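You operate a simulated robot arm through the tools that you are given. There is no shell and no other tool.

The job below is to be done with a simulated two-armed robot. You get a single attempt, and the scene is never put back.

Task
Stack the clear box labelled "315" from the flat table top on top of the clear box marked "327". Take the bag with the largest size on its label from the flat table top and put it on the tooling bench top. Put the yellow pin gauge on top of the green tin. Shut the right tank door. Fetch the mesh basket from the gauging bench top and set it on the upper deck of the packing trolley. Take the yellow tray on the gauging bench top and put it away on the unread spot on the sorter six bench. Take the blue pin gauge and leave it on the upper deck of the packing trolley. Open the bench drawer, put the white tray on the gauging bench top away in the inside the bench drawer, then shut the drawer. The order is free. Set down upright: bag, mesh basket.

The check looks at the end state, three seconds after you hand in, the way a careful person would. Anything else that was tipped, shoved, dropped, spilled or broken makes it a failure.

Robot
Two 7-joint arms with two-finger grippers on one trunk, on a base that moves. Base frame: it is fixed to the floor where the robot stands at the start and does not move with it; the origin is under the middle of the robot, x ahead of it, y to its left, z up. Lengths are in mm, angles in degrees, forces in N, time in s.
The left shoulder is at the start at [60, 123, 945], the right one opposite. With the tool pointing down near the work surface each hand reaches from about 360 to 800 mm from the robot's upright axis, wherever it stands, measured 20 degrees to its own side. Places, roughly: bag [1000, 0, 750]; bench drawer [-3400, 5000, 700]; blue pin gauge [1000, 3750, 750]; clear box [750, 0, 750]; green tin [3000, -250, 750]; inside the bench drawer [-3400, 5000, 700]; mesh basket [1250, 2500, 750]; right tank door [2400, 1500, 400]; tooling bench top [2800, -3000, 900]; unread spot on the sorter six bench (19x23 cm) [-1940, 780, 660]; upper deck of the packing trolley [2700, 3000, 700]; white tray (8x10x5 cm) [1300, 3900, 800]; yellow pin gauge [3000, 0, 750]; yellow tray (17x18x6 cm) [1200, 2600, 800]. Payload 1.47 kg a hand.
The tool frame of a hand sits at the grasp point between the pads (the TCP): z along the fingers, y along the line on which they close. The tips reach 16 mm beyond it. The gripper opens to 87 mm; its body begins 55 mm behind the TCP.
Orientation is told as [roll, pitch, yaw] about the base's x, y, z axes, in that order, counted from this pose: with the fingers straight down and closing along the base's y, the tool's x points along the base's -x, its y along +y and its z along -z.

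Tools
- The arms move only by the tool play_rows. It takes "left_targets", "right_targets" or both (then of equal length, played together; a hand with none holds still); each is one flat list of numbers, 7 for each row, row after row: the finger opening in mm, from 0 to 87, then the shift along the tool's x, y, z in mm, then the turn, a rotation vector about the tool's x, y, z in degrees. In form: [grip, x, y, z, ax, ay, az, grip, x, y, z, ax, ay, az, ...]. A call has 1 to 20 rows; each row shifts and turns the commanded pose from where the row before left it, along the tool's axes as they then stand. A row lasts 0.2 s, in which the tool goes at most 50 mm and 8.6 degrees; a call with a longer step from one row to the next is refused whole, and so is a gripper value outside its range. A pose out of reach is approached as far as the arm can. The call stops where the force on the tool passes 40 N (or 10 N more than at its start, if that is more) or the arm is blocked; 0.2 s more then pass. Each finger travels about 153 mm/s and halts on what it meets, pressing with about 28 N; the grip force reading is that of the motor and also rises with nothing between the fingers. The clock runs only during rows and for 0.2 s after the last one: add rows that do not move to give the fingers time. It gives the time, the measured TCP pose, the force on the tool (base axes), the opening and the grip force at its end, in the units of the frame above (readings bear some noise), with the torque about the TCP (base axes, N m) and any sound that the robot's microphone picked up.
- Cameras (640 x 400 px; columns grow to the right, rows downward): "scene" is now at [92.9, 8.4, 1506.8]; the picture's right is [0.10, -0.99, 0.00], its down [-0.69, -0.07, -0.72] and it looks along [0.72, 0.08, -0.69] (base axes); focal length 296 px, centre (320, 200). "left" rides on the left gripper at [73, -12, -90] in its tool frame; the picture's right is [0.16, 0.99, 0.00], its down [-0.72, 0.12, -0.68] and it looks along [-0.67, 0.11, 0.73] (tool axes); focal length 247 px, centre (320, 200). "right" rides on the right gripper at [73, 12, -90] in its tool frame; the picture's right is [-0.16, 0.99, 0.00], its down [-0.72, -0.12, -0.68] and it looks along [-0.67, -0.11, 0.73] (tool axes); focal length 247 px, centre (320, 200).
- get_image(camera): a new picture of that camera. It takes no simulated time.
- move_column(by): moves the trunk up (or, below 0, down) by that many mm; the arms and the scene camera ride with it, the base frame stays. It gives what a move gives, with no picture.
- drive_base(legs): drives the robot by 1 to 6 legs, each [ahead, left, turn to the left] in mm, mm and degrees, along the robot's own axes; the way and the turn of a leg run together, so that a leg with both is an arc; at most 1500 mm and 180 degrees a leg. The arms and the cameras ride along, it lands a little off, and it stops where it bumps. It gives what a move gives.
- head_to(pan, tilt): turns the head with the scene camera to pan (to the left, within 120 degrees either way) and tilt (down, from -29 to 69), counted from straight ahead of the robot. It gives what a move gives.
- point_at(camera, pixels): for up to 12 pixels [column, row] of the newest picture of that camera ("zoom" is the newest enlarged one), the place [x, y, z] in the base frame of the surface seen there, good to about 3 mm. It takes no simulated time.
- inspect(camera, box): a new picture of the part [left, top, right, bottom] of that camera's present view, enlarged. It takes no simulated time.
- sign_off(): hands the job in; it is judged then, once.

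Unless the task says otherwise, let go and move clear before handing in.

The tools are called after ">>>" as name(argument=value, ...) on one line, values as JSON. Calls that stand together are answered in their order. play_rows: Moves the arms, as the interface text tells. Its arguments: {"type":"object","properties":{"left_targets":{"type":"array"},"right_targets":{"type":"array"}},"required":[]} The other tools are called the same way: move_column (by) moves the trunk up or down; drive_base (legs) drives the base; head_to (pan, tilt) turns the head that bears the scene camera; get_image (camera) takes a picture; point_at (camera, pixels) gives the place of the surface under pixels of a picture; inspect (camera, box) takes an enlarged picture of a part of a camera's view; sign_off () hands the job in.

At the start:

```text
time: 0.0
left_eef_pos: [545.9, 187.4, 1030.9]
left_orientation: [0.0, 0.0, 0.0]
left_contact_force: [0.2, 0.4, -0.2]
left_moment: [0.01, 0.03, 0.0]
left_grip_width: 87.0
left_finger_force: 0.0
right_eef_pos: [430.9, -174.3, 1131.2]
right_orientation: [0.0, 0.1, 0.0]
right_contact_force: [0.4, 0.0, 0.2]
right_moment: [0.01, -0.02, -0.02]
right_grip_width: 87.0
right_finger_force: 0.0
trunk travel left (down, up): [-100.0, 130.0]
robot x, y, heading: [0.3, -2.0, 0.2]
head pan, tilt (commanded): [6.0, 43.7]
```

scene: 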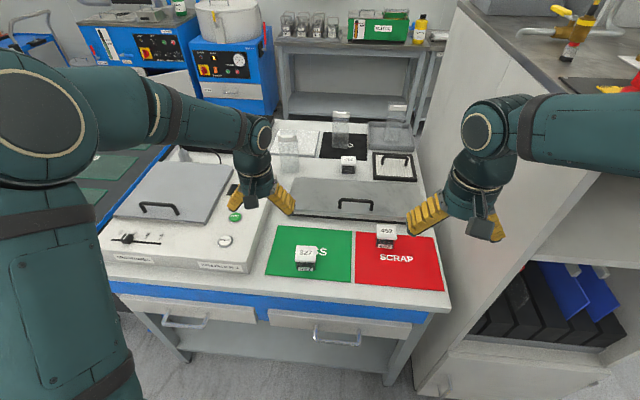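
right: 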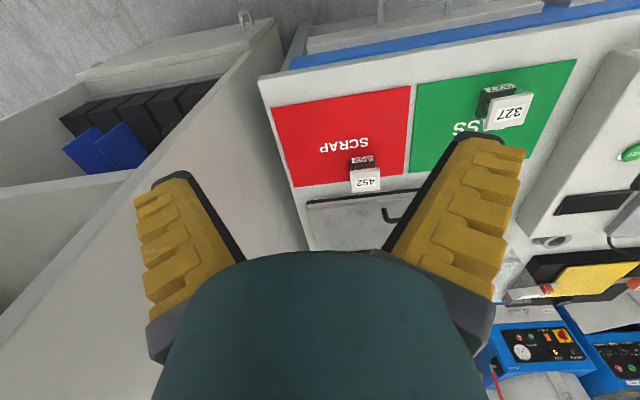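
left: 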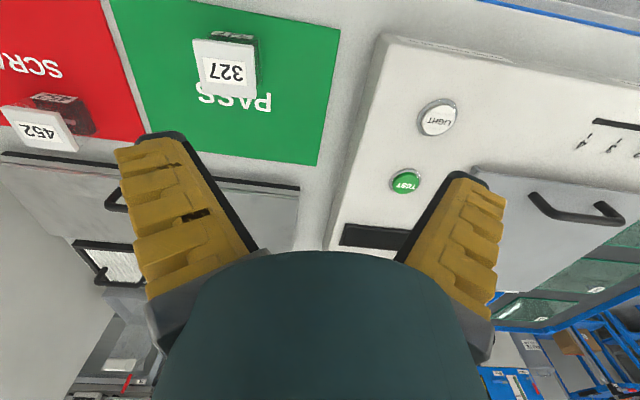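

The scene picture shows a box labelled 327 at (305,258), one labelled 452 at (386,235), and another small box at (348,163). Clear bags stand at (288,150), (340,128) and (396,120). I'll zoom in on the table and locate these.

>>> inspect(camera="scene", box=[260, 90, 430, 200])

>>> point_at(camera="scene", pixels=[[305, 250], [386, 230], [348, 161], [288, 150], [340, 128], [396, 120], [350, 250], [400, 280], [320, 140], [360, 185], [305, 268]])

```text
3.64 times, centred on (345, 145) of scene
```

zoom: 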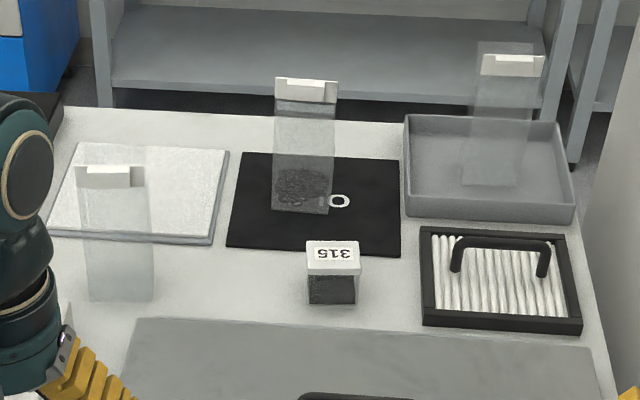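

```text
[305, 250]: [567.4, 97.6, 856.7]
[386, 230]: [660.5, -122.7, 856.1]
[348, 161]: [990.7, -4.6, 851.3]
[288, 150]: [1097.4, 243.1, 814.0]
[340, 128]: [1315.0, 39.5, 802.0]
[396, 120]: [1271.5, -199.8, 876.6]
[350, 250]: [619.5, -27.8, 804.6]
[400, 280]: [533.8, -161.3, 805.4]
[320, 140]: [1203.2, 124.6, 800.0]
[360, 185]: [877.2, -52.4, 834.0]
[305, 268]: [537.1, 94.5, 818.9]
```

The 315 box is at zoom (332,265), and three clear bags with white label strips stand around it. I need to read the bag labels, so I'll zoom in tighter.

>>> inspect(camera="scene", box=[275, 125, 310, 147])

>>> inspect(camera="scene", box=[325, 103, 360, 125])

>>> inspect(camera="scene", box=[380, 96, 415, 118])

>>> point_at(camera="scene", pixels=[[288, 137], [342, 113], [397, 106], [281, 137], [296, 137], [335, 113], [350, 113], [390, 106], [404, 106]])

```text
16.00 times, centred on (292, 136) of scene
```

zoom: 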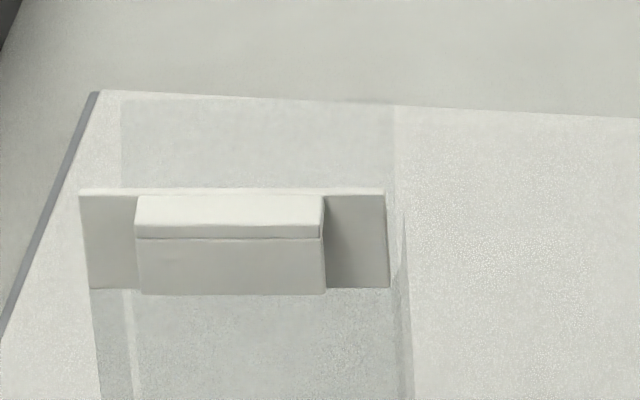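

```text
16.00 times, centred on (342, 114) of scene
```

zoom: 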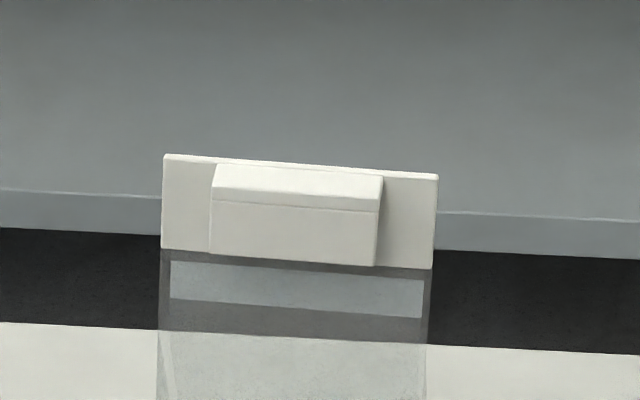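

```text
16.00 times, centred on (398, 107) of scene
```

zoom: 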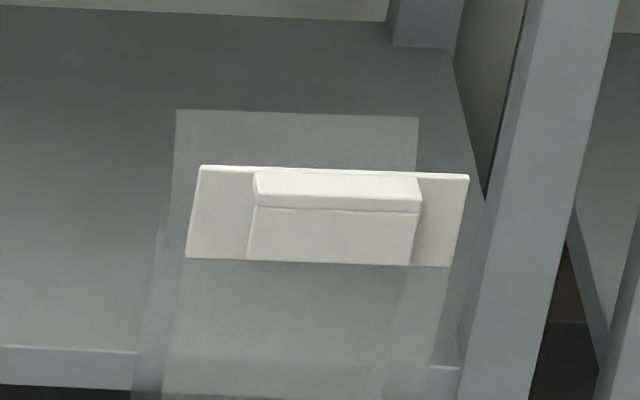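

```text
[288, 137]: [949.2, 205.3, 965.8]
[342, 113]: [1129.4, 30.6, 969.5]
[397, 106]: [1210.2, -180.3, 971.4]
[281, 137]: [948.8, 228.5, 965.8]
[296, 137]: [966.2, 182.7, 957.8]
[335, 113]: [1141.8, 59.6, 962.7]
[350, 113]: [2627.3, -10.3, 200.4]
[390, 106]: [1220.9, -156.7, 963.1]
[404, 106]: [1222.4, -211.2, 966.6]
```

The labels are on the far side of the bags, so I can't read them from here. I'll pan the head to survey the room.

>>> head_to(pan=60, tilt=20)

>>> get_image(camera="scene")

>>> head_to(pan=115, tilt=20)

>>> get_image(camera="scene")

>>> head_to(pan=0, tilt=15)

>>> get_image(camera="scene")

>>> head_to(pan=-60, tilt=20)

>>> get_image(camera="scene")

>>> head_to(pan=-115, tilt=20)

>>> get_image(camera="scene")

```text
time: 1.2
left_eef_pos: [546.4, 187.6, 1031.5]
left_orientation: [-0.1, 0.0, 0.0]
left_contact_force: [-0.5, -1.0, 0.1]
left_moment: [-0.02, 0.01, 0.0]
left_grip_width: 86.6
left_finger_force: 0.1
right_eef_pos: [429.6, -175.0, 1131.2]
right_orientation: [0.0, 0.1, 0.1]
right_contact_force: [-0.3, 0.6, -0.1]
right_moment: [0.01, -0.01, 0.0]
right_grip_width: 86.9
right_finger_force: 0.0
trunk travel left (down, up): [-100.0, 130.0]
robot x, y, heading: [2.0, -1.7, -0.0]
head pan, tilt (commanded): [60.0, 20.0]
```

```text
taken
```

scene: 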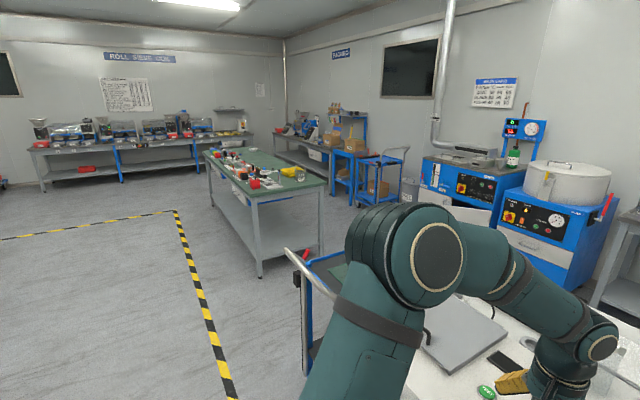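

```text
time: 2.5
left_eef_pos: [545.2, 187.5, 1031.4]
left_orientation: [0.0, 0.0, 0.0]
left_contact_force: [-0.5, -0.7, -0.1]
left_moment: [0.0, -0.02, -0.01]
left_grip_width: 86.8
left_finger_force: 0.1
right_eef_pos: [430.3, -174.3, 1130.4]
right_orientation: [0.1, 0.1, -0.1]
right_contact_force: [0.3, -0.7, 1.2]
right_moment: [-0.01, 0.0, 0.02]
right_grip_width: 87.2
right_finger_force: 0.1
trunk travel left (down, up): [-100.0, 130.0]
robot x, y, heading: [-3.4, 0.5, 0.0]
head pan, tilt (commanded): [115.0, 20.0]
```

```text
taken
```

scene: 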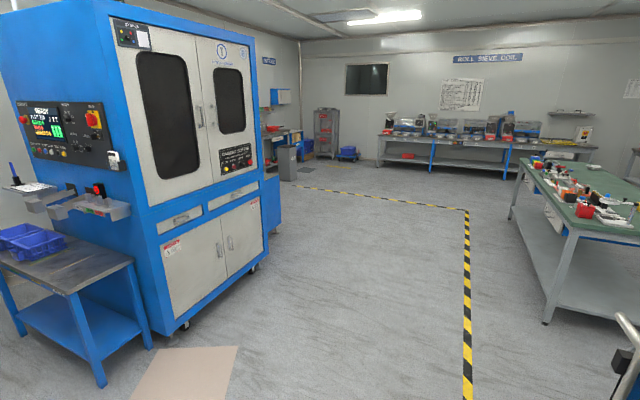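

```text
time: 4.4
left_eef_pos: [547.7, 188.2, 1030.9]
left_orientation: [0.1, -0.1, -0.1]
left_contact_force: [-0.4, 0.6, 0.1]
left_moment: [0.04, -0.01, -0.02]
left_grip_width: 87.1
left_finger_force: 0.0
right_eef_pos: [430.8, -175.2, 1131.4]
right_orientation: [0.0, 0.0, 0.0]
right_contact_force: [-0.5, -1.2, -0.2]
right_moment: [0.0, 0.03, 0.02]
right_grip_width: 87.1
right_finger_force: 0.2
trunk travel left (down, up): [-100.0, 130.0]
robot x, y, heading: [-2.7, -1.9, -0.3]
head pan, tilt (commanded): [0.0, 15.0]
```

```text
taken
```

scene: 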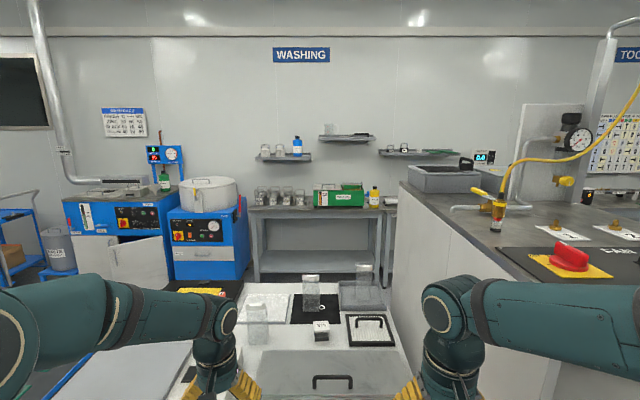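

```text
time: 5.7
left_eef_pos: [547.0, 186.8, 1030.3]
left_orientation: [-0.1, 0.0, 0.0]
left_contact_force: [-0.2, 0.2, 0.4]
left_moment: [0.02, 0.03, 0.01]
left_grip_width: 86.9
left_finger_force: 0.0
right_eef_pos: [430.5, -174.9, 1131.8]
right_orientation: [0.1, 0.1, 0.0]
right_contact_force: [1.0, 0.4, 0.8]
right_moment: [0.01, -0.03, 0.01]
right_grip_width: 86.8
right_finger_force: 0.1
trunk travel left (down, up): [-100.0, 130.0]
robot x, y, heading: [-0.1, -1.6, -0.1]
head pan, tilt (commanded): [-60.0, 20.0]
```

```text
taken
```

scene: 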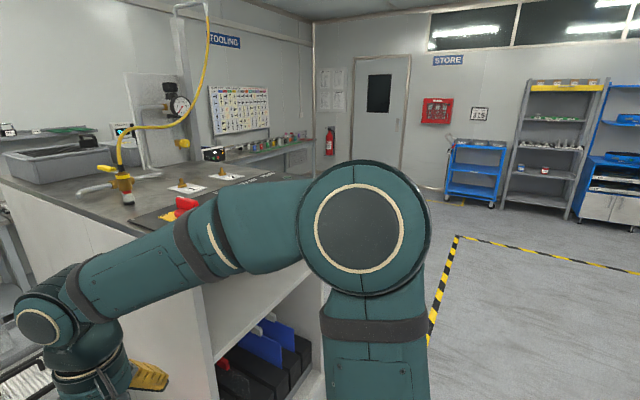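

```text
time: 7.0
left_eef_pos: [544.7, 188.8, 1030.0]
left_orientation: [0.0, 0.0, 0.0]
left_contact_force: [-0.3, -0.2, -0.4]
left_moment: [0.01, 0.01, -0.01]
left_grip_width: 87.0
left_finger_force: 0.1
right_eef_pos: [431.8, -174.8, 1130.3]
right_orientation: [0.1, 0.0, 0.0]
right_contact_force: [-0.2, 0.5, 0.7]
right_moment: [-0.04, 0.02, -0.01]
right_grip_width: 86.7
right_finger_force: 0.0
trunk travel left (down, up): [-100.0, 130.0]
robot x, y, heading: [4.9, 0.3, 0.0]
head pan, tilt (commanded): [-115.0, 20.0]
```

```text
taken
```

scene: 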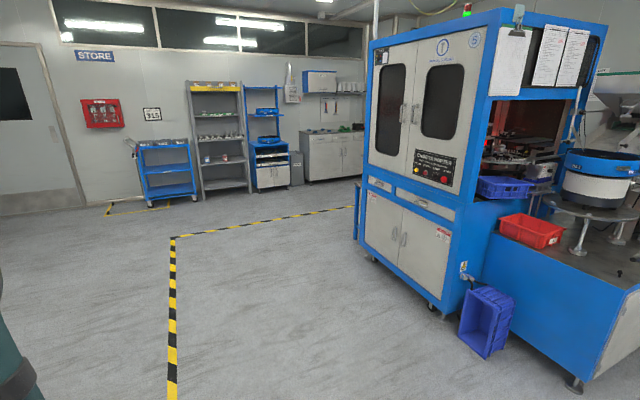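

The room has tanks and a washing bench ahead, a green bench on the left, a blue sorter machine behind on the left and a tooling bench on the right. Next I'll look down in front to see how close the table edge is.

>>> head_to(pan=0, tilt=69)

>>> get_image(camera="scene")

>>> point_at(camera="scene", pixels=[[320, 200], [320, 230], [320, 250], [320, 260], [320, 270], [320, 290], [320, 320], [320, 350], [320, 380], [150, 250], [150, 300], [500, 250]])

```text
time: 8.9
left_eef_pos: [546.4, 187.8, 1030.7]
left_orientation: [0.0, 0.1, 0.0]
left_contact_force: [0.0, 0.1, -0.7]
left_moment: [-0.03, -0.03, 0.01]
left_grip_width: 87.1
left_finger_force: 0.1
right_eef_pos: [431.5, -175.3, 1132.0]
right_orientation: [0.0, 0.0, 0.1]
right_contact_force: [-0.2, -0.2, 0.4]
right_moment: [0.0, -0.01, -0.01]
right_grip_width: 86.7
right_finger_force: 0.0
trunk travel left (down, up): [-100.0, 130.0]
robot x, y, heading: [2.6, -0.7, 0.1]
head pan, tilt (commanded): [0.0, 68.8]
```

```text
taken
```

scene: 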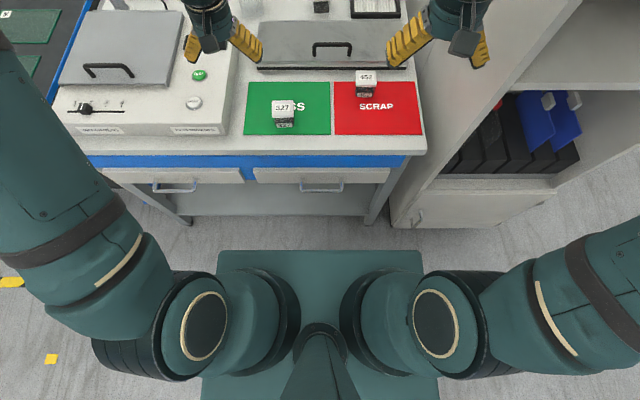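

```text
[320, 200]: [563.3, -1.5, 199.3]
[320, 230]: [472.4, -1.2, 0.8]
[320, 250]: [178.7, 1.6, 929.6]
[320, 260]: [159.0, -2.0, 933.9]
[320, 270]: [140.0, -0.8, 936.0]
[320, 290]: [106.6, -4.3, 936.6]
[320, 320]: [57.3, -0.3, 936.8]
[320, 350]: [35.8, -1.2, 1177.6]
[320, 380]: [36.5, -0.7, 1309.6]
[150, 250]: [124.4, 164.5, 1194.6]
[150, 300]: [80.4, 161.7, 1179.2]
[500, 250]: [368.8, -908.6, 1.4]
```

The robot's body top spans columns 218-423, and the table front is near row 155. I'll measure the table edges and the free gap.

>>> point_at(camera="scene", pixels=[[320, 148], [320, 158], [320, 166], [320, 190], [425, 150], [400, 228], [90, 150], [60, 128], [184, 222], [372, 220], [10, 285], [50, 358]])

>>> head_to(pan=40, tilt=45)

>>> get_image(camera="scene")

>>> point_at(camera="scene", pixels=[[40, 300], [60, 60], [100, 100], [150, 150], [200, 60], [130, 30], [300, 60], [20, 150], [150, 10], [250, 10], [10, 380], [330, 30]])

```text
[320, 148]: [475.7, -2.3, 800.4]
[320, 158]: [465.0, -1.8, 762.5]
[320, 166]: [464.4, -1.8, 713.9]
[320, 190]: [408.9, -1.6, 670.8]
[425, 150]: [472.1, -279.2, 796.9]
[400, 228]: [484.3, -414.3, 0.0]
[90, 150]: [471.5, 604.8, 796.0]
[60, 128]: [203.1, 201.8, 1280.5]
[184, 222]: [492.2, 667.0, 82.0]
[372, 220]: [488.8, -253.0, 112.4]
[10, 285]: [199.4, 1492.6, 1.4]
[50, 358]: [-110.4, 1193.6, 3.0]
```

```text
time: 10.0
left_eef_pos: [545.2, 188.2, 1030.1]
left_orientation: [0.0, -0.1, 0.0]
left_contact_force: [-0.6, 1.0, -0.2]
left_moment: [0.01, -0.01, 0.0]
left_grip_width: 87.0
left_finger_force: 0.1
right_eef_pos: [430.4, -175.7, 1131.2]
right_orientation: [0.0, 0.0, 0.0]
right_contact_force: [-0.3, -0.1, -0.3]
right_moment: [-0.03, 0.04, 0.04]
right_grip_width: 87.1
right_finger_force: 0.1
trunk travel left (down, up): [-100.0, 130.0]
robot x, y, heading: [-3.2, -0.5, 0.2]
head pan, tilt (commanded): [40.0, 45.0]
```

```text
taken
```

scene: 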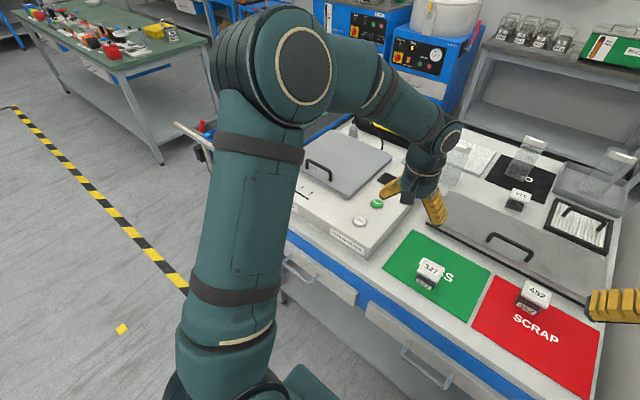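

```text
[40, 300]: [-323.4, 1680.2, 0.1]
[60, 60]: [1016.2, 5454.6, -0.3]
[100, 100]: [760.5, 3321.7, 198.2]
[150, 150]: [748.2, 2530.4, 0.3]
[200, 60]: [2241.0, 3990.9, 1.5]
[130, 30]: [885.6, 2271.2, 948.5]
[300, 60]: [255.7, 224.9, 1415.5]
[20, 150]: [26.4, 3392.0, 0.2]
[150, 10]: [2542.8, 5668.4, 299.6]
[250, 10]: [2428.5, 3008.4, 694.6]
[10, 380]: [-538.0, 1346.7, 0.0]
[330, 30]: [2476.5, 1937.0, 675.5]
```

The flat table's front edge is at x≈465, with drawer handles out to x≈409, which makes the 315 box (x≈991) hard to reach from this side. I'll map the space on the far side of the table.

>>> head_to(pan=10, tilt=25)

>>> get_image(camera="scene")

>>> point_at(camera="scene", pixels=[[330, 145], [440, 145], [350, 225], [420, 215], [240, 240], [180, 230], [160, 165], [210, 165], [265, 165], [120, 215], [290, 165], [400, 225]])

>>> inspect(camera="scene", box=[90, 100, 330, 250])

```text
time: 10.9
left_eef_pos: [545.7, 187.5, 1030.8]
left_orientation: [0.0, 0.0, 0.0]
left_contact_force: [-0.3, 0.0, -0.5]
left_moment: [-0.01, 0.0, -0.01]
left_grip_width: 86.9
left_finger_force: 0.1
right_eef_pos: [430.0, -174.0, 1132.2]
right_orientation: [0.0, 0.0, 0.0]
right_contact_force: [-0.2, -0.8, -0.3]
right_moment: [-0.01, 0.01, 0.0]
right_grip_width: 86.9
right_finger_force: 0.1
trunk travel left (down, up): [-100.0, 130.0]
robot x, y, heading: [1.1, -0.4, 0.1]
head pan, tilt (commanded): [10.0, 25.0]
```

```text
taken
```

scene: 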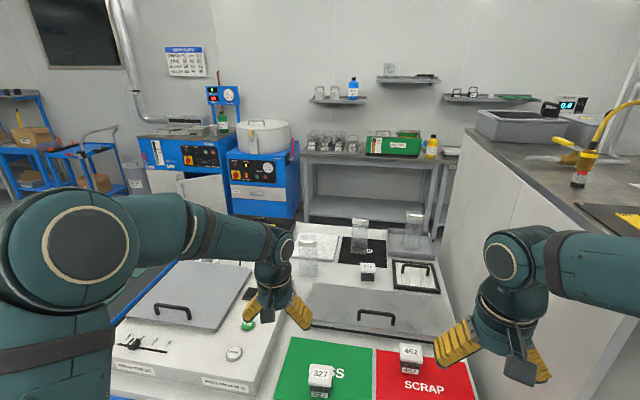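

```text
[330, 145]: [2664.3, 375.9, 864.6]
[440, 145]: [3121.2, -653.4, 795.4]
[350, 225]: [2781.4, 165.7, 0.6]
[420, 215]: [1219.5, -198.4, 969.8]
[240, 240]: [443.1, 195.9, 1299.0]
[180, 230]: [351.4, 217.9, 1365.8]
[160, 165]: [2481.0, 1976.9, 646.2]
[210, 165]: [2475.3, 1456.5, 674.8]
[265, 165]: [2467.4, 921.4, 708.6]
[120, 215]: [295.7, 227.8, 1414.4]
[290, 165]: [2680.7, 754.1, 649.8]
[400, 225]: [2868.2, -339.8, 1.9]
```

```text
2.67 times, centred on (210, 175) of scene
```

zoom: 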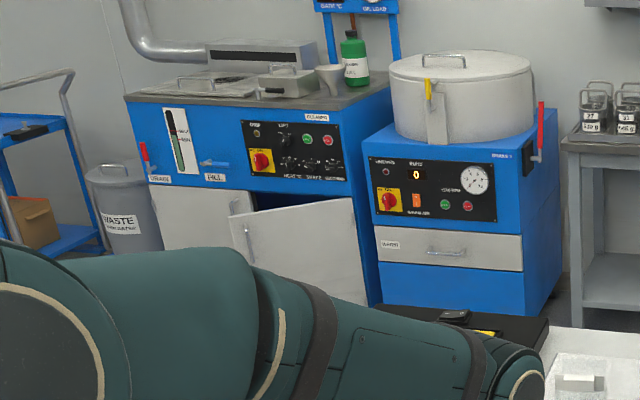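

The right tank door is the open one in front of the "CLEANER" tank, at zoom (300,250), and the washing bench front is at x≈2660. I'll pull the left arm back to a compact pose, then look to the left.

>>> play_rows(left_targets=[87, 30, 0, -30, 0, 0, 0, 87, 30, 0, -30, 0, 0, 0, 87, 30, 0, -30, 0, 0, 0, 87, 28, 0, -15, 0, 0, 0])

>>> head_to(pan=60, tilt=40)

>>> get_image(camera="scene")

>>> head_to(pan=95, tilt=40)

>>> get_image(camera="scene")

```text
time: 11.9
left_eef_pos: [427.6, 186.9, 1137.6]
left_orientation: [0.1, 0.0, 0.0]
left_contact_force: [0.8, -0.1, 0.3]
left_moment: [0.03, 0.02, 0.03]
left_grip_width: 86.8
left_finger_force: 0.1
right_eef_pos: [429.9, -175.1, 1131.2]
right_orientation: [0.0, -0.1, 0.0]
right_contact_force: [-0.5, 0.4, -0.3]
right_moment: [-0.02, -0.03, 0.03]
right_grip_width: 86.7
right_finger_force: 0.1
trunk travel left (down, up): [-100.0, 130.0]
robot x, y, heading: [2.1, -2.2, 0.1]
head pan, tilt (commanded): [10.0, 25.0]
```

```text
time: 13.1
left_eef_pos: [428.1, 187.2, 1137.3]
left_orientation: [0.0, 0.0, 0.0]
left_contact_force: [0.7, 0.1, 0.1]
left_moment: [0.0, 0.03, 0.02]
left_grip_width: 86.7
left_finger_force: 0.1
right_eef_pos: [430.7, -174.5, 1132.8]
right_orientation: [0.1, 0.1, -0.1]
right_contact_force: [0.7, 0.2, 0.1]
right_moment: [0.01, 0.0, 0.03]
right_grip_width: 87.1
right_finger_force: 0.1
trunk travel left (down, up): [-100.0, 130.0]
robot x, y, heading: [1.5, 2.2, -0.5]
head pan, tilt (commanded): [60.0, 40.0]
```

```text
taken
```

scene: 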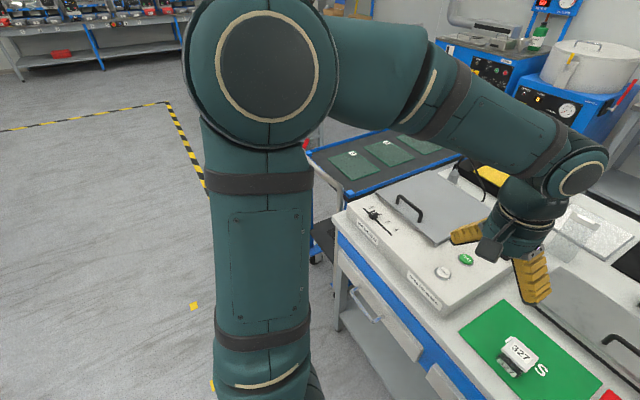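

```text
time: 14.1
left_eef_pos: [427.0, 187.5, 1138.4]
left_orientation: [-0.1, 0.0, 0.0]
left_contact_force: [-0.6, 0.7, 0.4]
left_moment: [-0.05, -0.03, -0.04]
left_grip_width: 87.1
left_finger_force: 0.1
right_eef_pos: [431.1, -175.3, 1131.0]
right_orientation: [0.0, -0.1, 0.1]
right_contact_force: [-0.2, 0.9, 0.1]
right_moment: [-0.01, 0.0, -0.01]
right_grip_width: 86.9
right_finger_force: 0.0
trunk travel left (down, up): [-100.0, 130.0]
robot x, y, heading: [-1.3, 1.2, -0.1]
head pan, tilt (commanded): [95.0, 40.0]
```

```text
taken
```

scene: 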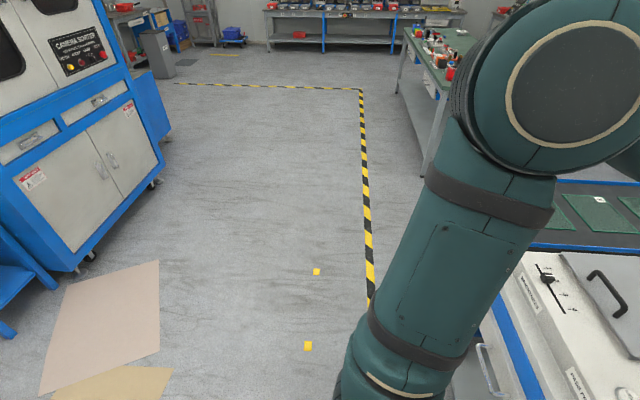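

A low trolley with green panels, around (370,160) in the earlier pan-60 view, stands against the table's left side. I'll measure it and the floor lane from the pan-60 view.

>>> head_to(pan=60, tilt=40)

>>> get_image(camera="scene")

>>> point_at(camera="scene", pixels=[[350, 185], [315, 155], [380, 135], [318, 258], [350, 160], [332, 175], [342, 205], [460, 155], [490, 170], [165, 105], [30, 60], [420, 150]])

>>> head_to(pan=35, tilt=20)

>>> get_image(camera="scene")

```text
time: 15.1
left_eef_pos: [429.1, 186.6, 1138.5]
left_orientation: [0.0, -0.1, 0.0]
left_contact_force: [0.3, 0.1, -0.9]
left_moment: [0.02, -0.02, -0.02]
left_grip_width: 87.1
left_finger_force: 0.0
right_eef_pos: [429.3, -174.8, 1131.1]
right_orientation: [0.0, -0.1, 0.0]
right_contact_force: [-1.1, 0.5, 0.7]
right_moment: [-0.01, 0.01, 0.0]
right_grip_width: 87.2
right_finger_force: 0.0
trunk travel left (down, up): [-100.0, 130.0]
robot x, y, heading: [4.3, 2.1, -0.1]
head pan, tilt (commanded): [60.0, 40.0]
```

```text
taken
```

scene: 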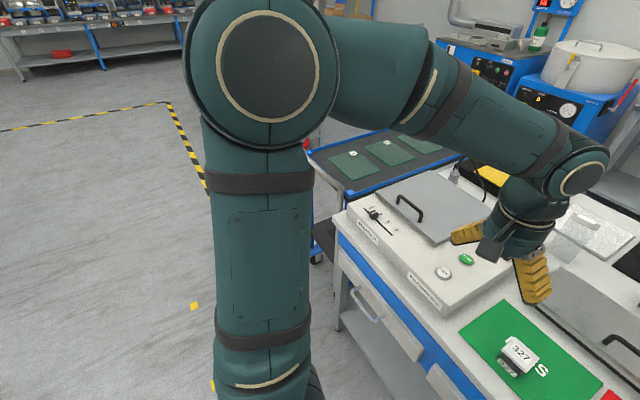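

```text
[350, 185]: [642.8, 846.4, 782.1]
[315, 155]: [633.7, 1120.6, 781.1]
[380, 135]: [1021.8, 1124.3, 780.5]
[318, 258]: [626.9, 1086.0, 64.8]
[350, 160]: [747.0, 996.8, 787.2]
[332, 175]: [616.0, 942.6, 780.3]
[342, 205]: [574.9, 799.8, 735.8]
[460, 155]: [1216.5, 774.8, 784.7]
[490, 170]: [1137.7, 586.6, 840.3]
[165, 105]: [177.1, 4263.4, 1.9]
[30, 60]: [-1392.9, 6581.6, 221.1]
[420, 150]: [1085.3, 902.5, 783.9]
```

```text
time: 16.0
left_eef_pos: [429.4, 187.5, 1137.6]
left_orientation: [0.0, 0.0, 0.0]
left_contact_force: [-0.1, 0.3, -0.3]
left_moment: [0.03, 0.0, 0.0]
left_grip_width: 87.2
left_finger_force: 0.0
right_eef_pos: [430.1, -173.8, 1131.6]
right_orientation: [0.0, 0.0, 0.0]
right_contact_force: [0.9, 1.0, 0.5]
right_moment: [-0.02, -0.02, -0.02]
right_grip_width: 86.9
right_finger_force: 0.1
trunk travel left (down, up): [-100.0, 130.0]
robot x, y, heading: [-0.5, -2.0, 0.1]
head pan, tilt (commanded): [35.0, 20.0]
```

```text
taken
```

scene: 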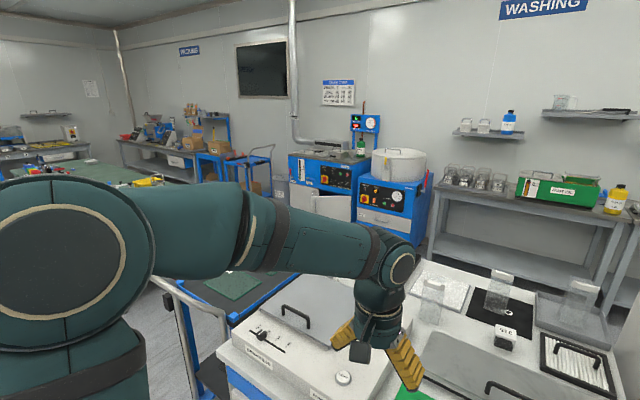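

The trolley covers x 620–1220, y 780–1130, which leaves a lane about 1.1 m wide between it and the green bench. I'll check the clearance behind and left of me before driving.

>>> head_to(pan=100, tilt=40)

>>> get_image(camera="scene")

>>> point_at(camera="scene", pixels=[[110, 265], [190, 185], [120, 340], [30, 290], [310, 270], [300, 345], [370, 180], [410, 180], [180, 120], [130, 200], [60, 200], [370, 90]])

```text
time: 17.4
left_eef_pos: [428.5, 188.4, 1137.2]
left_orientation: [0.0, 0.0, 0.0]
left_contact_force: [-0.4, -0.4, -0.2]
left_moment: [0.0, -0.01, 0.01]
left_grip_width: 87.1
left_finger_force: 0.0
right_eef_pos: [430.0, -174.5, 1130.1]
right_orientation: [0.0, 0.0, 0.0]
right_contact_force: [0.3, -0.8, -0.2]
right_moment: [0.02, 0.01, 0.0]
right_grip_width: 87.2
right_finger_force: 0.1
trunk travel left (down, up): [-100.0, 130.0]
robot x, y, heading: [0.4, -1.3, 0.2]
head pan, tilt (commanded): [100.0, 40.0]
```

```text
taken
```

scene: 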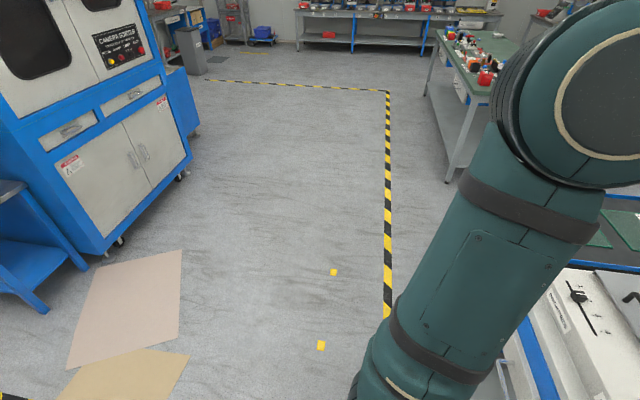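

```text
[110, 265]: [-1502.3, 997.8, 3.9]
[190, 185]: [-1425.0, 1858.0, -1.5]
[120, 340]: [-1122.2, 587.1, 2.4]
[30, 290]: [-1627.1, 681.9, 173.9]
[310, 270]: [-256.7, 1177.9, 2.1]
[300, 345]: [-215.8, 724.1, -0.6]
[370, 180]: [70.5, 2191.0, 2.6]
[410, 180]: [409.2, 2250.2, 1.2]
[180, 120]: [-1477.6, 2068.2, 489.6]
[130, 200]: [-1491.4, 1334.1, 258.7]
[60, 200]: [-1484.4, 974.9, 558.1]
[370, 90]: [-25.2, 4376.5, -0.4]
```

The floor is clear: the sorter is at x<-1420 and the lane is about 1.1 m wide. I'll back off a little, slide left and drive up the lane toward the tanks.

>>> drive_base(legs=[[-100, 0, 0], [0, 1500, 0], [0, 200, 0], [1400, 0, 0]])

>>> head_to(pan=0, tilt=35)

>>> get_image(camera="scene")

>>> head_to(pan=70, tilt=30)

>>> get_image(camera="scene")

>>> head_to(pan=-60, tilt=35)

>>> get_image(camera="scene")

```text
time: 40.0
left_eef_pos: [1751.3, 1878.5, 1137.0]
left_orientation: [0.1, 0.0, 0.0]
left_contact_force: [-0.7, 0.2, 1.3]
left_moment: [0.0, 0.02, 0.0]
left_grip_width: 87.2
left_finger_force: 0.0
right_eef_pos: [1752.9, 1514.5, 1131.1]
right_orientation: [0.0, 0.0, 0.0]
right_contact_force: [0.2, 0.1, -0.1]
right_moment: [0.01, 0.0, -0.02]
right_grip_width: 87.2
right_finger_force: 0.0
trunk travel left (down, up): [-100.0, 130.0]
robot x, y, heading: [1320.6, 1686.0, -0.0]
head pan, tilt (commanded): [100.0, 40.0]
```

```text
time: 41.8
left_eef_pos: [1751.3, 1877.8, 1137.1]
left_orientation: [0.0, -0.1, 0.0]
left_contact_force: [0.4, 0.4, 0.0]
left_moment: [0.0, 0.0, 0.03]
left_grip_width: 87.1
left_finger_force: 0.1
right_eef_pos: [1752.9, 1515.8, 1131.3]
right_orientation: [0.0, -0.1, -0.1]
right_contact_force: [0.7, 1.5, 0.8]
right_moment: [0.0, -0.02, -0.01]
right_grip_width: 86.7
right_finger_force: 0.0
trunk travel left (down, up): [-100.0, 130.0]
robot x, y, heading: [1318.0, 1687.5, -0.0]
head pan, tilt (commanded): [0.0, 35.0]
```

```text
taken
```

scene: 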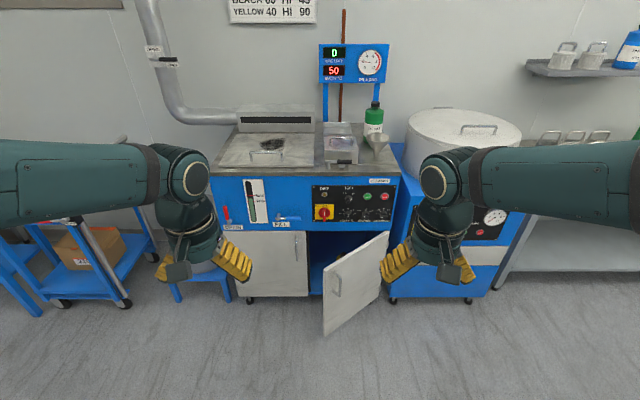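

```text
time: 43.2
left_eef_pos: [1749.7, 1878.6, 1136.7]
left_orientation: [0.0, 0.0, -0.1]
left_contact_force: [-0.6, 0.4, -0.6]
left_moment: [0.02, 0.01, 0.01]
left_grip_width: 86.8
left_finger_force: 0.0
right_eef_pos: [1751.9, 1517.6, 1131.8]
right_orientation: [-0.1, -0.1, -0.2]
right_contact_force: [-0.6, 0.0, -0.2]
right_moment: [-0.03, -0.01, 0.03]
right_grip_width: 87.0
right_finger_force: 0.1
trunk travel left (down, up): [-100.0, 130.0]
robot x, y, heading: [1322.2, 1688.3, -0.3]
head pan, tilt (commanded): [70.0, 30.0]
```

```text
taken
```

scene: 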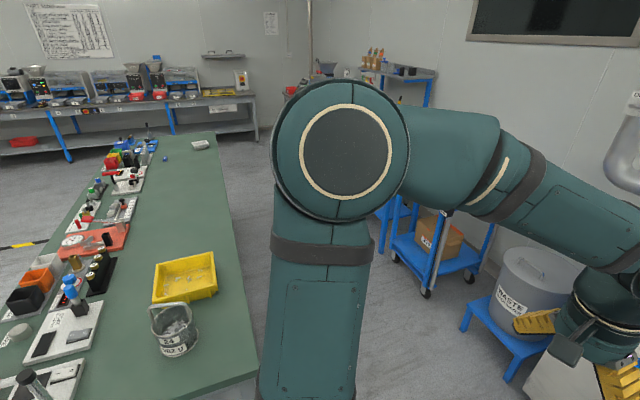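

```text
time: 45.3
left_eef_pos: [1751.3, 1877.9, 1137.6]
left_orientation: [-0.1, 0.1, 0.0]
left_contact_force: [-0.6, -0.4, 1.1]
left_moment: [0.01, -0.01, 0.01]
left_grip_width: 87.0
left_finger_force: 0.0
right_eef_pos: [1751.8, 1516.4, 1131.6]
right_orientation: [0.0, 0.0, -0.1]
right_contact_force: [0.2, 0.2, -0.1]
right_moment: [0.01, 0.01, 0.01]
right_grip_width: 86.6
right_finger_force: 0.0
trunk travel left (down, up): [-100.0, 130.0]
robot x, y, heading: [1322.6, 1691.0, -0.1]
head pan, tilt (commanded): [-60.0, 35.0]
```

```text
taken
```

scene: 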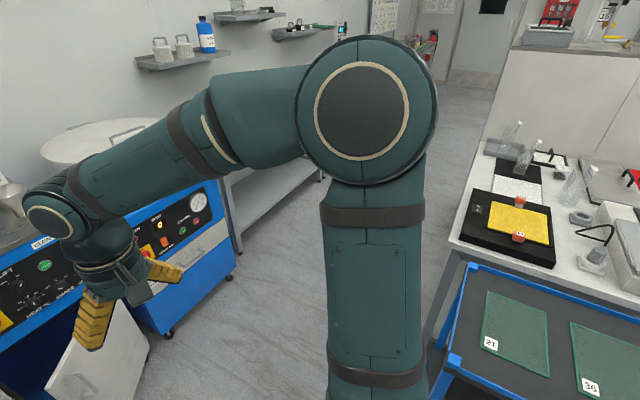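

The right tank door stands open at about (355,283) in the forward view, and the mesh basket and yellow tray sit on the green bench at (175,330) and (185,275) in the left view. I'll measure the door.

>>> head_to(pan=-5, tilt=40)

>>> inspect(camera="scene", box=[160, 150, 460, 340])

>>> get_image(camera="scene")

```text
time: 46.5
left_eef_pos: [1751.1, 1877.8, 1136.8]
left_orientation: [0.0, 0.0, -0.1]
left_contact_force: [-0.9, -0.4, -0.8]
left_moment: [-0.01, 0.0, 0.04]
left_grip_width: 87.0
left_finger_force: 0.1
right_eef_pos: [1752.5, 1515.9, 1130.5]
right_orientation: [0.0, 0.1, -0.1]
right_contact_force: [0.2, 0.1, -0.6]
right_moment: [0.04, 0.02, -0.02]
right_grip_width: 86.9
right_finger_force: 0.1
trunk travel left (down, up): [-100.0, 130.0]
robot x, y, heading: [1320.7, 1689.7, 0.2]
head pan, tilt (commanded): [-5.0, 40.0]
```

```text
2.11 times, centred on (310, 245) of scene
```

zoom: 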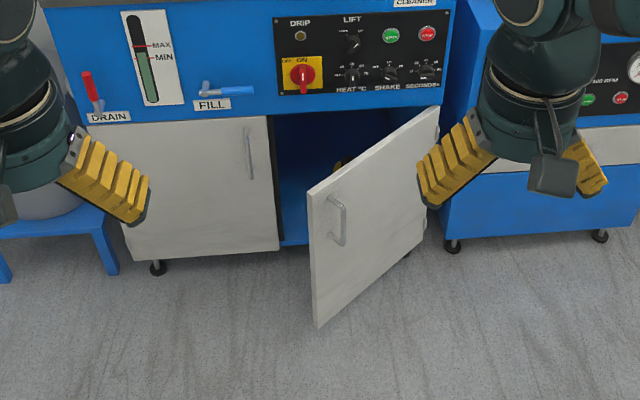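

```text
taken
```

scene: 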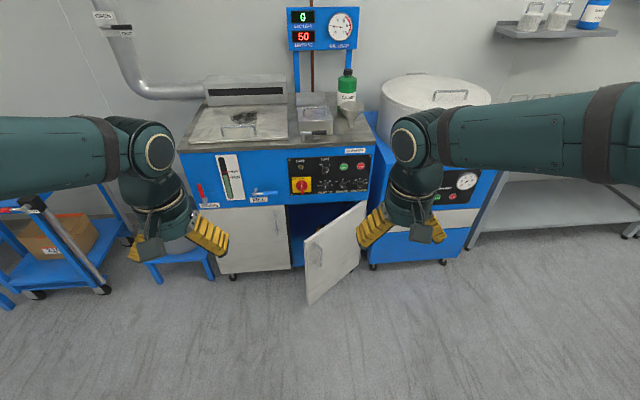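

>>> point_at(camera="scene", pixels=[[308, 240], [309, 300], [362, 205], [355, 265], [330, 250], [318, 254], [345, 235], [287, 208], [290, 265], [340, 285], [365, 150], [440, 260]])

```text
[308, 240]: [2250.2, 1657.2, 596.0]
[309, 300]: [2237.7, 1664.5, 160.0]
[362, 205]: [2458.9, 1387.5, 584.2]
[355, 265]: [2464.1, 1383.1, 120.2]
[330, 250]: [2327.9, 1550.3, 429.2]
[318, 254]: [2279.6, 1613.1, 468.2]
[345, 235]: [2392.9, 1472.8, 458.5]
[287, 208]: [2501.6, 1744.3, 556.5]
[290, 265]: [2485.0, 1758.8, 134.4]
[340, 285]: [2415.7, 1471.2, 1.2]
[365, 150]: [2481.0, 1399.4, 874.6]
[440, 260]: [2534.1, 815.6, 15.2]
```

The door's hinge edge is near (2460,1385) and its free edge near (2243,1660), with height z 130–590, so it is open about 52°. I'll drive 330 mm closer and then push it shut with the closed right fingers.

>>> drive_base(legs=[[330, 0, 0]])

>>> play_rows(right_targets=[40, 0, 0, 0, 0, -7.5, 0, 0, 0, 0, 0, 0, -7.5, 0, 0, 0, 0, 0, 0, -7.5, 0, 0, 0, 0, 0, 0, -7.5, 0, 0, 0, 0, 0, 0, -7.5, 0, 0, 0, 0, 0, 0, -7.5, 0, 0, 0, 0, 0, 0, -7.5, 0, 0, 0, 0, 0, 0, -7.5, 0])

>>> get_image(camera="scene")

```text
time: 48.7
left_eef_pos: [2080.3, 1877.4, 1136.9]
left_orientation: [0.0, 0.0, -0.1]
left_contact_force: [-0.5, -1.3, -0.2]
left_moment: [0.0, 0.01, -0.01]
left_grip_width: 87.0
left_finger_force: 0.0
right_eef_pos: [2081.2, 1515.2, 1130.7]
right_orientation: [0.0, 0.0, -0.1]
right_contact_force: [0.0, -1.2, -0.2]
right_moment: [-0.01, 0.03, 0.03]
right_grip_width: 86.9
right_finger_force: 0.1
trunk travel left (down, up): [-100.0, 130.0]
robot x, y, heading: [1654.2, 1691.3, -0.1]
head pan, tilt (commanded): [-5.0, 40.0]
```

```text
time: 50.5
left_eef_pos: [2080.8, 1876.5, 1137.1]
left_orientation: [0.0, 0.0, -0.1]
left_contact_force: [-0.6, 0.3, -0.3]
left_moment: [0.01, -0.04, 0.01]
left_grip_width: 87.3
left_finger_force: 0.1
right_eef_pos: [2110.3, 1515.5, 1148.6]
right_orientation: [0.0, -59.9, 0.0]
right_contact_force: [0.2, -0.3, 0.5]
right_moment: [0.01, -0.01, 0.01]
right_grip_width: 0.0
right_finger_force: 27.5
right hand out of reach, approached as far as the arm can: row 7, 8
trunk travel left (down, up): [-100.0, 130.0]
robot x, y, heading: [1652.7, 1690.8, -0.2]
head pan, tilt (commanded): [-5.0, 40.0]
```

```text
taken
```

scene: 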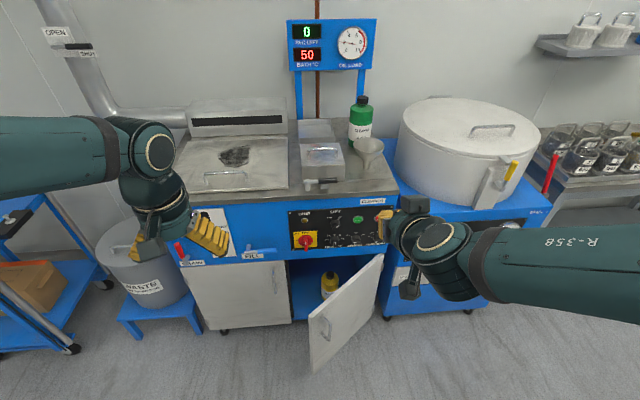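

The right hand is now pitched 60° forward, and the last rows were held back because the wrist was too near the body. I'll move it forward and down to z≈545 in front of the door face, staying above the handle.

>>> play_rows(right_targets=[0, 23.9, 0, 42.6, 0, 0, 0, 0, 23.9, 0, 42.6, 0, 0, 0, 0, 23.9, 0, 42.6, 0, 0, 0, 0, 42.4, 5, 24.5, 0, 0, 0, 0, 42.4, 5, 24.5, 0, 0, 0, 0, 42.4, 5, 24.5, 0, 0, 0, 0, 42.4, 5, 24.5, 0, 0, 0, 0, 42.4, 0, 24.5, 0, 0, 0])

>>> get_image(camera="scene")

```text
time: 52.3
left_eef_pos: [2080.1, 1877.9, 1137.1]
left_orientation: [0.1, 0.0, -0.1]
left_contact_force: [0.0, -0.4, 0.1]
left_moment: [0.01, -0.01, -0.02]
left_grip_width: 87.2
left_finger_force: 0.0
right_eef_pos: [2183.8, 1525.8, 923.7]
right_orientation: [0.0, -60.0, -0.1]
right_contact_force: [0.0, 0.3, -0.5]
right_moment: [-0.03, 0.0, 0.0]
right_grip_width: 0.0
right_finger_force: 27.8
right hand out of reach, approached as far as the arm can: row 6, 7, 8
trunk travel left (down, up): [-100.0, 130.0]
robot x, y, heading: [1648.1, 1688.3, -0.1]
head pan, tilt (commanded): [-5.0, 40.0]
```

```text
taken
```

scene: 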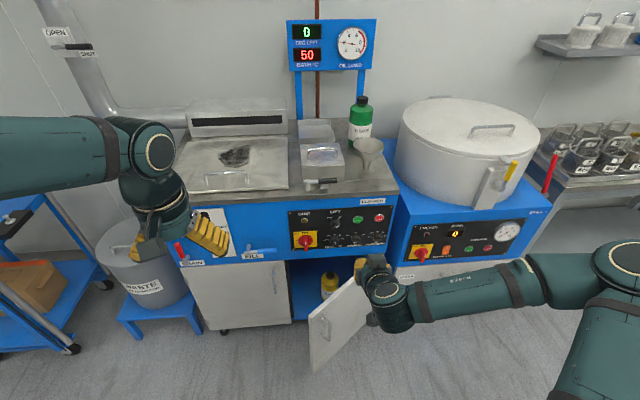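

The arm hits its inner reach limit at (2184, 1526, 924), because the wrist is too close to the shoulder. I'll arc around it: forward and down to z≈650 (above the door top at 590), then back and down in front of the door.

>>> play_rows(right_targets=[0, 23.9, 0, 42.6, 0, 0, 0, 0, 23.9, 0, 42.6, 0, 0, 0, 0, 23.9, 0, 42.6, 0, 0, 0, 0, 42.4, 0, 24.5, 0, 0, 0, 0, 42.4, 0, 24.5, 0, 0, 0, 0, 42.4, 0, 24.5, 0, 0, 0])

>>> get_image(camera="scene")

```text
time: 53.7
left_eef_pos: [2079.4, 1877.7, 1137.8]
left_orientation: [0.0, 0.0, -0.1]
left_contact_force: [-0.6, -0.3, -0.8]
left_moment: [0.01, 0.0, 0.0]
left_grip_width: 87.3
left_finger_force: 0.1
right_eef_pos: [2232.5, 1505.2, 901.2]
right_orientation: [0.1, -59.0, 0.1]
right_contact_force: [-0.1, 0.3, 0.0]
right_moment: [0.01, -0.02, -0.01]
right_grip_width: 0.0
right_finger_force: 27.7
right hand out of reach, approached as far as the arm can: row 1, 2, 3, 4, 5, 6
trunk travel left (down, up): [-100.0, 130.0]
robot x, y, heading: [1655.4, 1690.4, 0.2]
head pan, tilt (commanded): [-5.0, 40.0]
```

```text
taken
```

scene: 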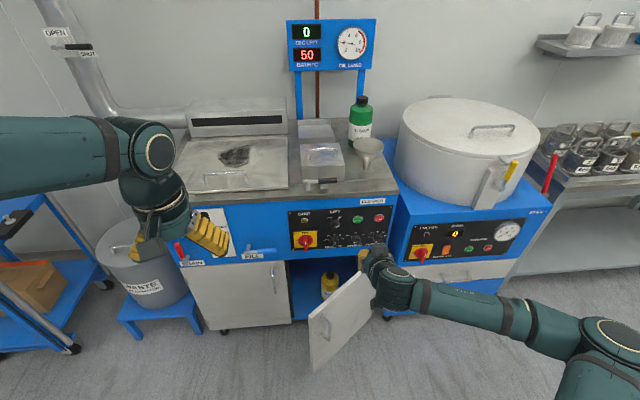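

The right arm reached a joint limit with the elbow swung out, so the 60° pitch is too much that low. I'll take some of the pitch out and see where the hand goes.

>>> play_rows(right_targets=[0, -20, 0, -20, 0, 8, 0, 0, -20, 0, -20, 0, 8, 0, 0, -20, 0, -20, 0, 8, 0, 0, -20, 0, -20, 0, 8, 0])

>>> get_image(camera="scene")

```text
time: 54.7
left_eef_pos: [2078.9, 1878.4, 1136.3]
left_orientation: [0.0, -0.1, 0.0]
left_contact_force: [0.1, 0.1, 0.4]
left_moment: [-0.04, 0.02, -0.04]
left_grip_width: 86.9
left_finger_force: 0.1
right_eef_pos: [2226.6, 1508.9, 1015.8]
right_orientation: [-0.2, -28.1, 0.1]
right_contact_force: [-0.1, 0.0, 0.4]
right_moment: [-0.02, 0.02, 0.01]
right_grip_width: 0.1
right_finger_force: 28.0
trunk travel left (down, up): [-100.0, 130.0]
robot x, y, heading: [1653.3, 1692.6, -0.2]
head pan, tilt (commanded): [-5.0, 40.0]
```

```text
taken
```

scene: 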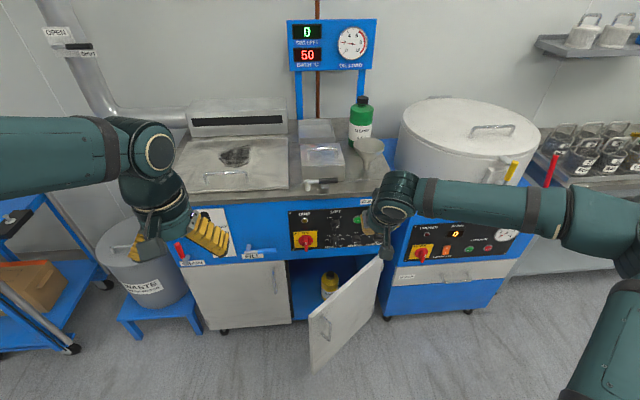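

The hand is at (2227, 1509, 1016) with a 28° pitch and is within reach again. I'll lower the trunk 100 mm and bring the hand straight down in front of the door.

>>> move_column(by=-100)

>>> play_rows(right_targets=[0, 22, 0, 41.5, 0, 0, 0, 0, 22, 0, 41.5, 0, 0, 0, 0, 22, 0, 41.5, 0, 0, 0, 0, 22, 0, 41.5, 0, 0, 0, 0, 22, 0, 41.5, 0, 0, 0])

>>> get_image(camera="scene")

```text
time: 56.0
left_eef_pos: [2079.6, 1876.9, 1037.8]
left_orientation: [0.0, 0.0, -0.1]
left_contact_force: [-0.5, -0.6, 1.4]
left_moment: [-0.01, -0.02, -0.01]
left_grip_width: 87.1
left_finger_force: 0.0
right_eef_pos: [2227.9, 1508.0, 913.6]
right_orientation: [0.0, -28.0, -0.1]
right_contact_force: [-0.2, 0.7, -0.3]
right_moment: [-0.03, 0.0, 0.01]
right_grip_width: 0.0
right_finger_force: 27.9
trunk travel left (down, up): [0.0, 230.0]
robot x, y, heading: [1650.4, 1688.7, -0.1]
head pan, tilt (commanded): [-5.0, 40.0]
```

```text
time: 57.2
left_eef_pos: [2080.7, 1876.6, 1036.7]
left_orientation: [0.0, -0.1, -0.1]
left_contact_force: [-0.1, -0.5, -0.9]
left_moment: [-0.03, 0.0, 0.0]
left_grip_width: 86.9
left_finger_force: 0.1
right_eef_pos: [2225.4, 1506.8, 681.4]
right_orientation: [0.0, -28.0, -0.1]
right_contact_force: [0.5, 0.5, 0.0]
right_moment: [-0.03, 0.0, 0.02]
right_grip_width: 0.1
right_finger_force: 27.8
trunk travel left (down, up): [0.0, 230.0]
robot x, y, heading: [1651.0, 1690.8, 0.1]
head pan, tilt (commanded): [-5.0, 40.0]
```

```text
taken
```

scene: 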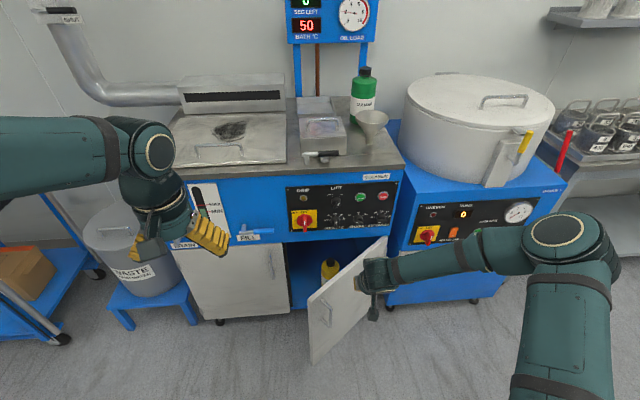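

The hand is now at z=681 in front of the door. I'll continue down to z≈445 and shift left toward the middle of the door face.

>>> play_rows(right_targets=[0, 22, 0, 41.5, 0, 0, 0, 0, 22, 0, 41.5, 0, 0, 0, 0, 22, 0, 41.5, 0, 0, 0, 0, 22, 0, 41.5, 0, 0, 0, 0, 22, 0, 41.5, 0, 0, 0, 0, 0, 30, 0, 0, 0, 0, 0, 0, 30, 0, 0, 0, 0])

>>> get_image(camera="scene")

```text
time: 58.9
left_eef_pos: [2080.8, 1878.2, 1037.5]
left_orientation: [0.0, 0.0, -0.1]
left_contact_force: [-1.1, 0.0, 0.8]
left_moment: [0.02, -0.03, -0.02]
left_grip_width: 87.1
left_finger_force: 0.1
right_eef_pos: [2227.5, 1569.0, 444.4]
right_orientation: [0.0, -28.0, -0.1]
right_contact_force: [-0.2, 0.0, -0.7]
right_moment: [-0.01, 0.02, 0.02]
right_grip_width: 0.0
right_finger_force: 27.8
trunk travel left (down, up): [0.0, 230.0]
robot x, y, heading: [1647.8, 1693.7, -0.3]
head pan, tilt (commanded): [-5.0, 40.0]
```

```text
taken
```

scene: 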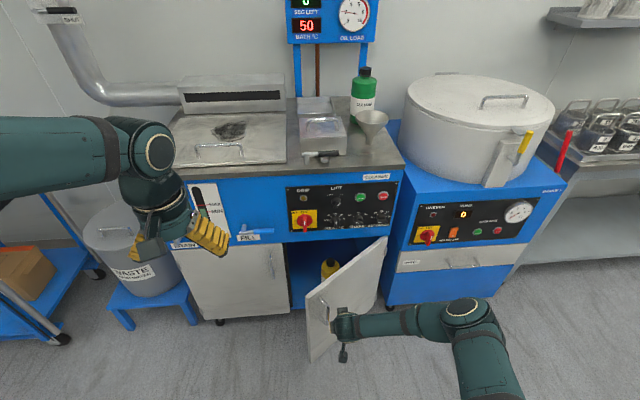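

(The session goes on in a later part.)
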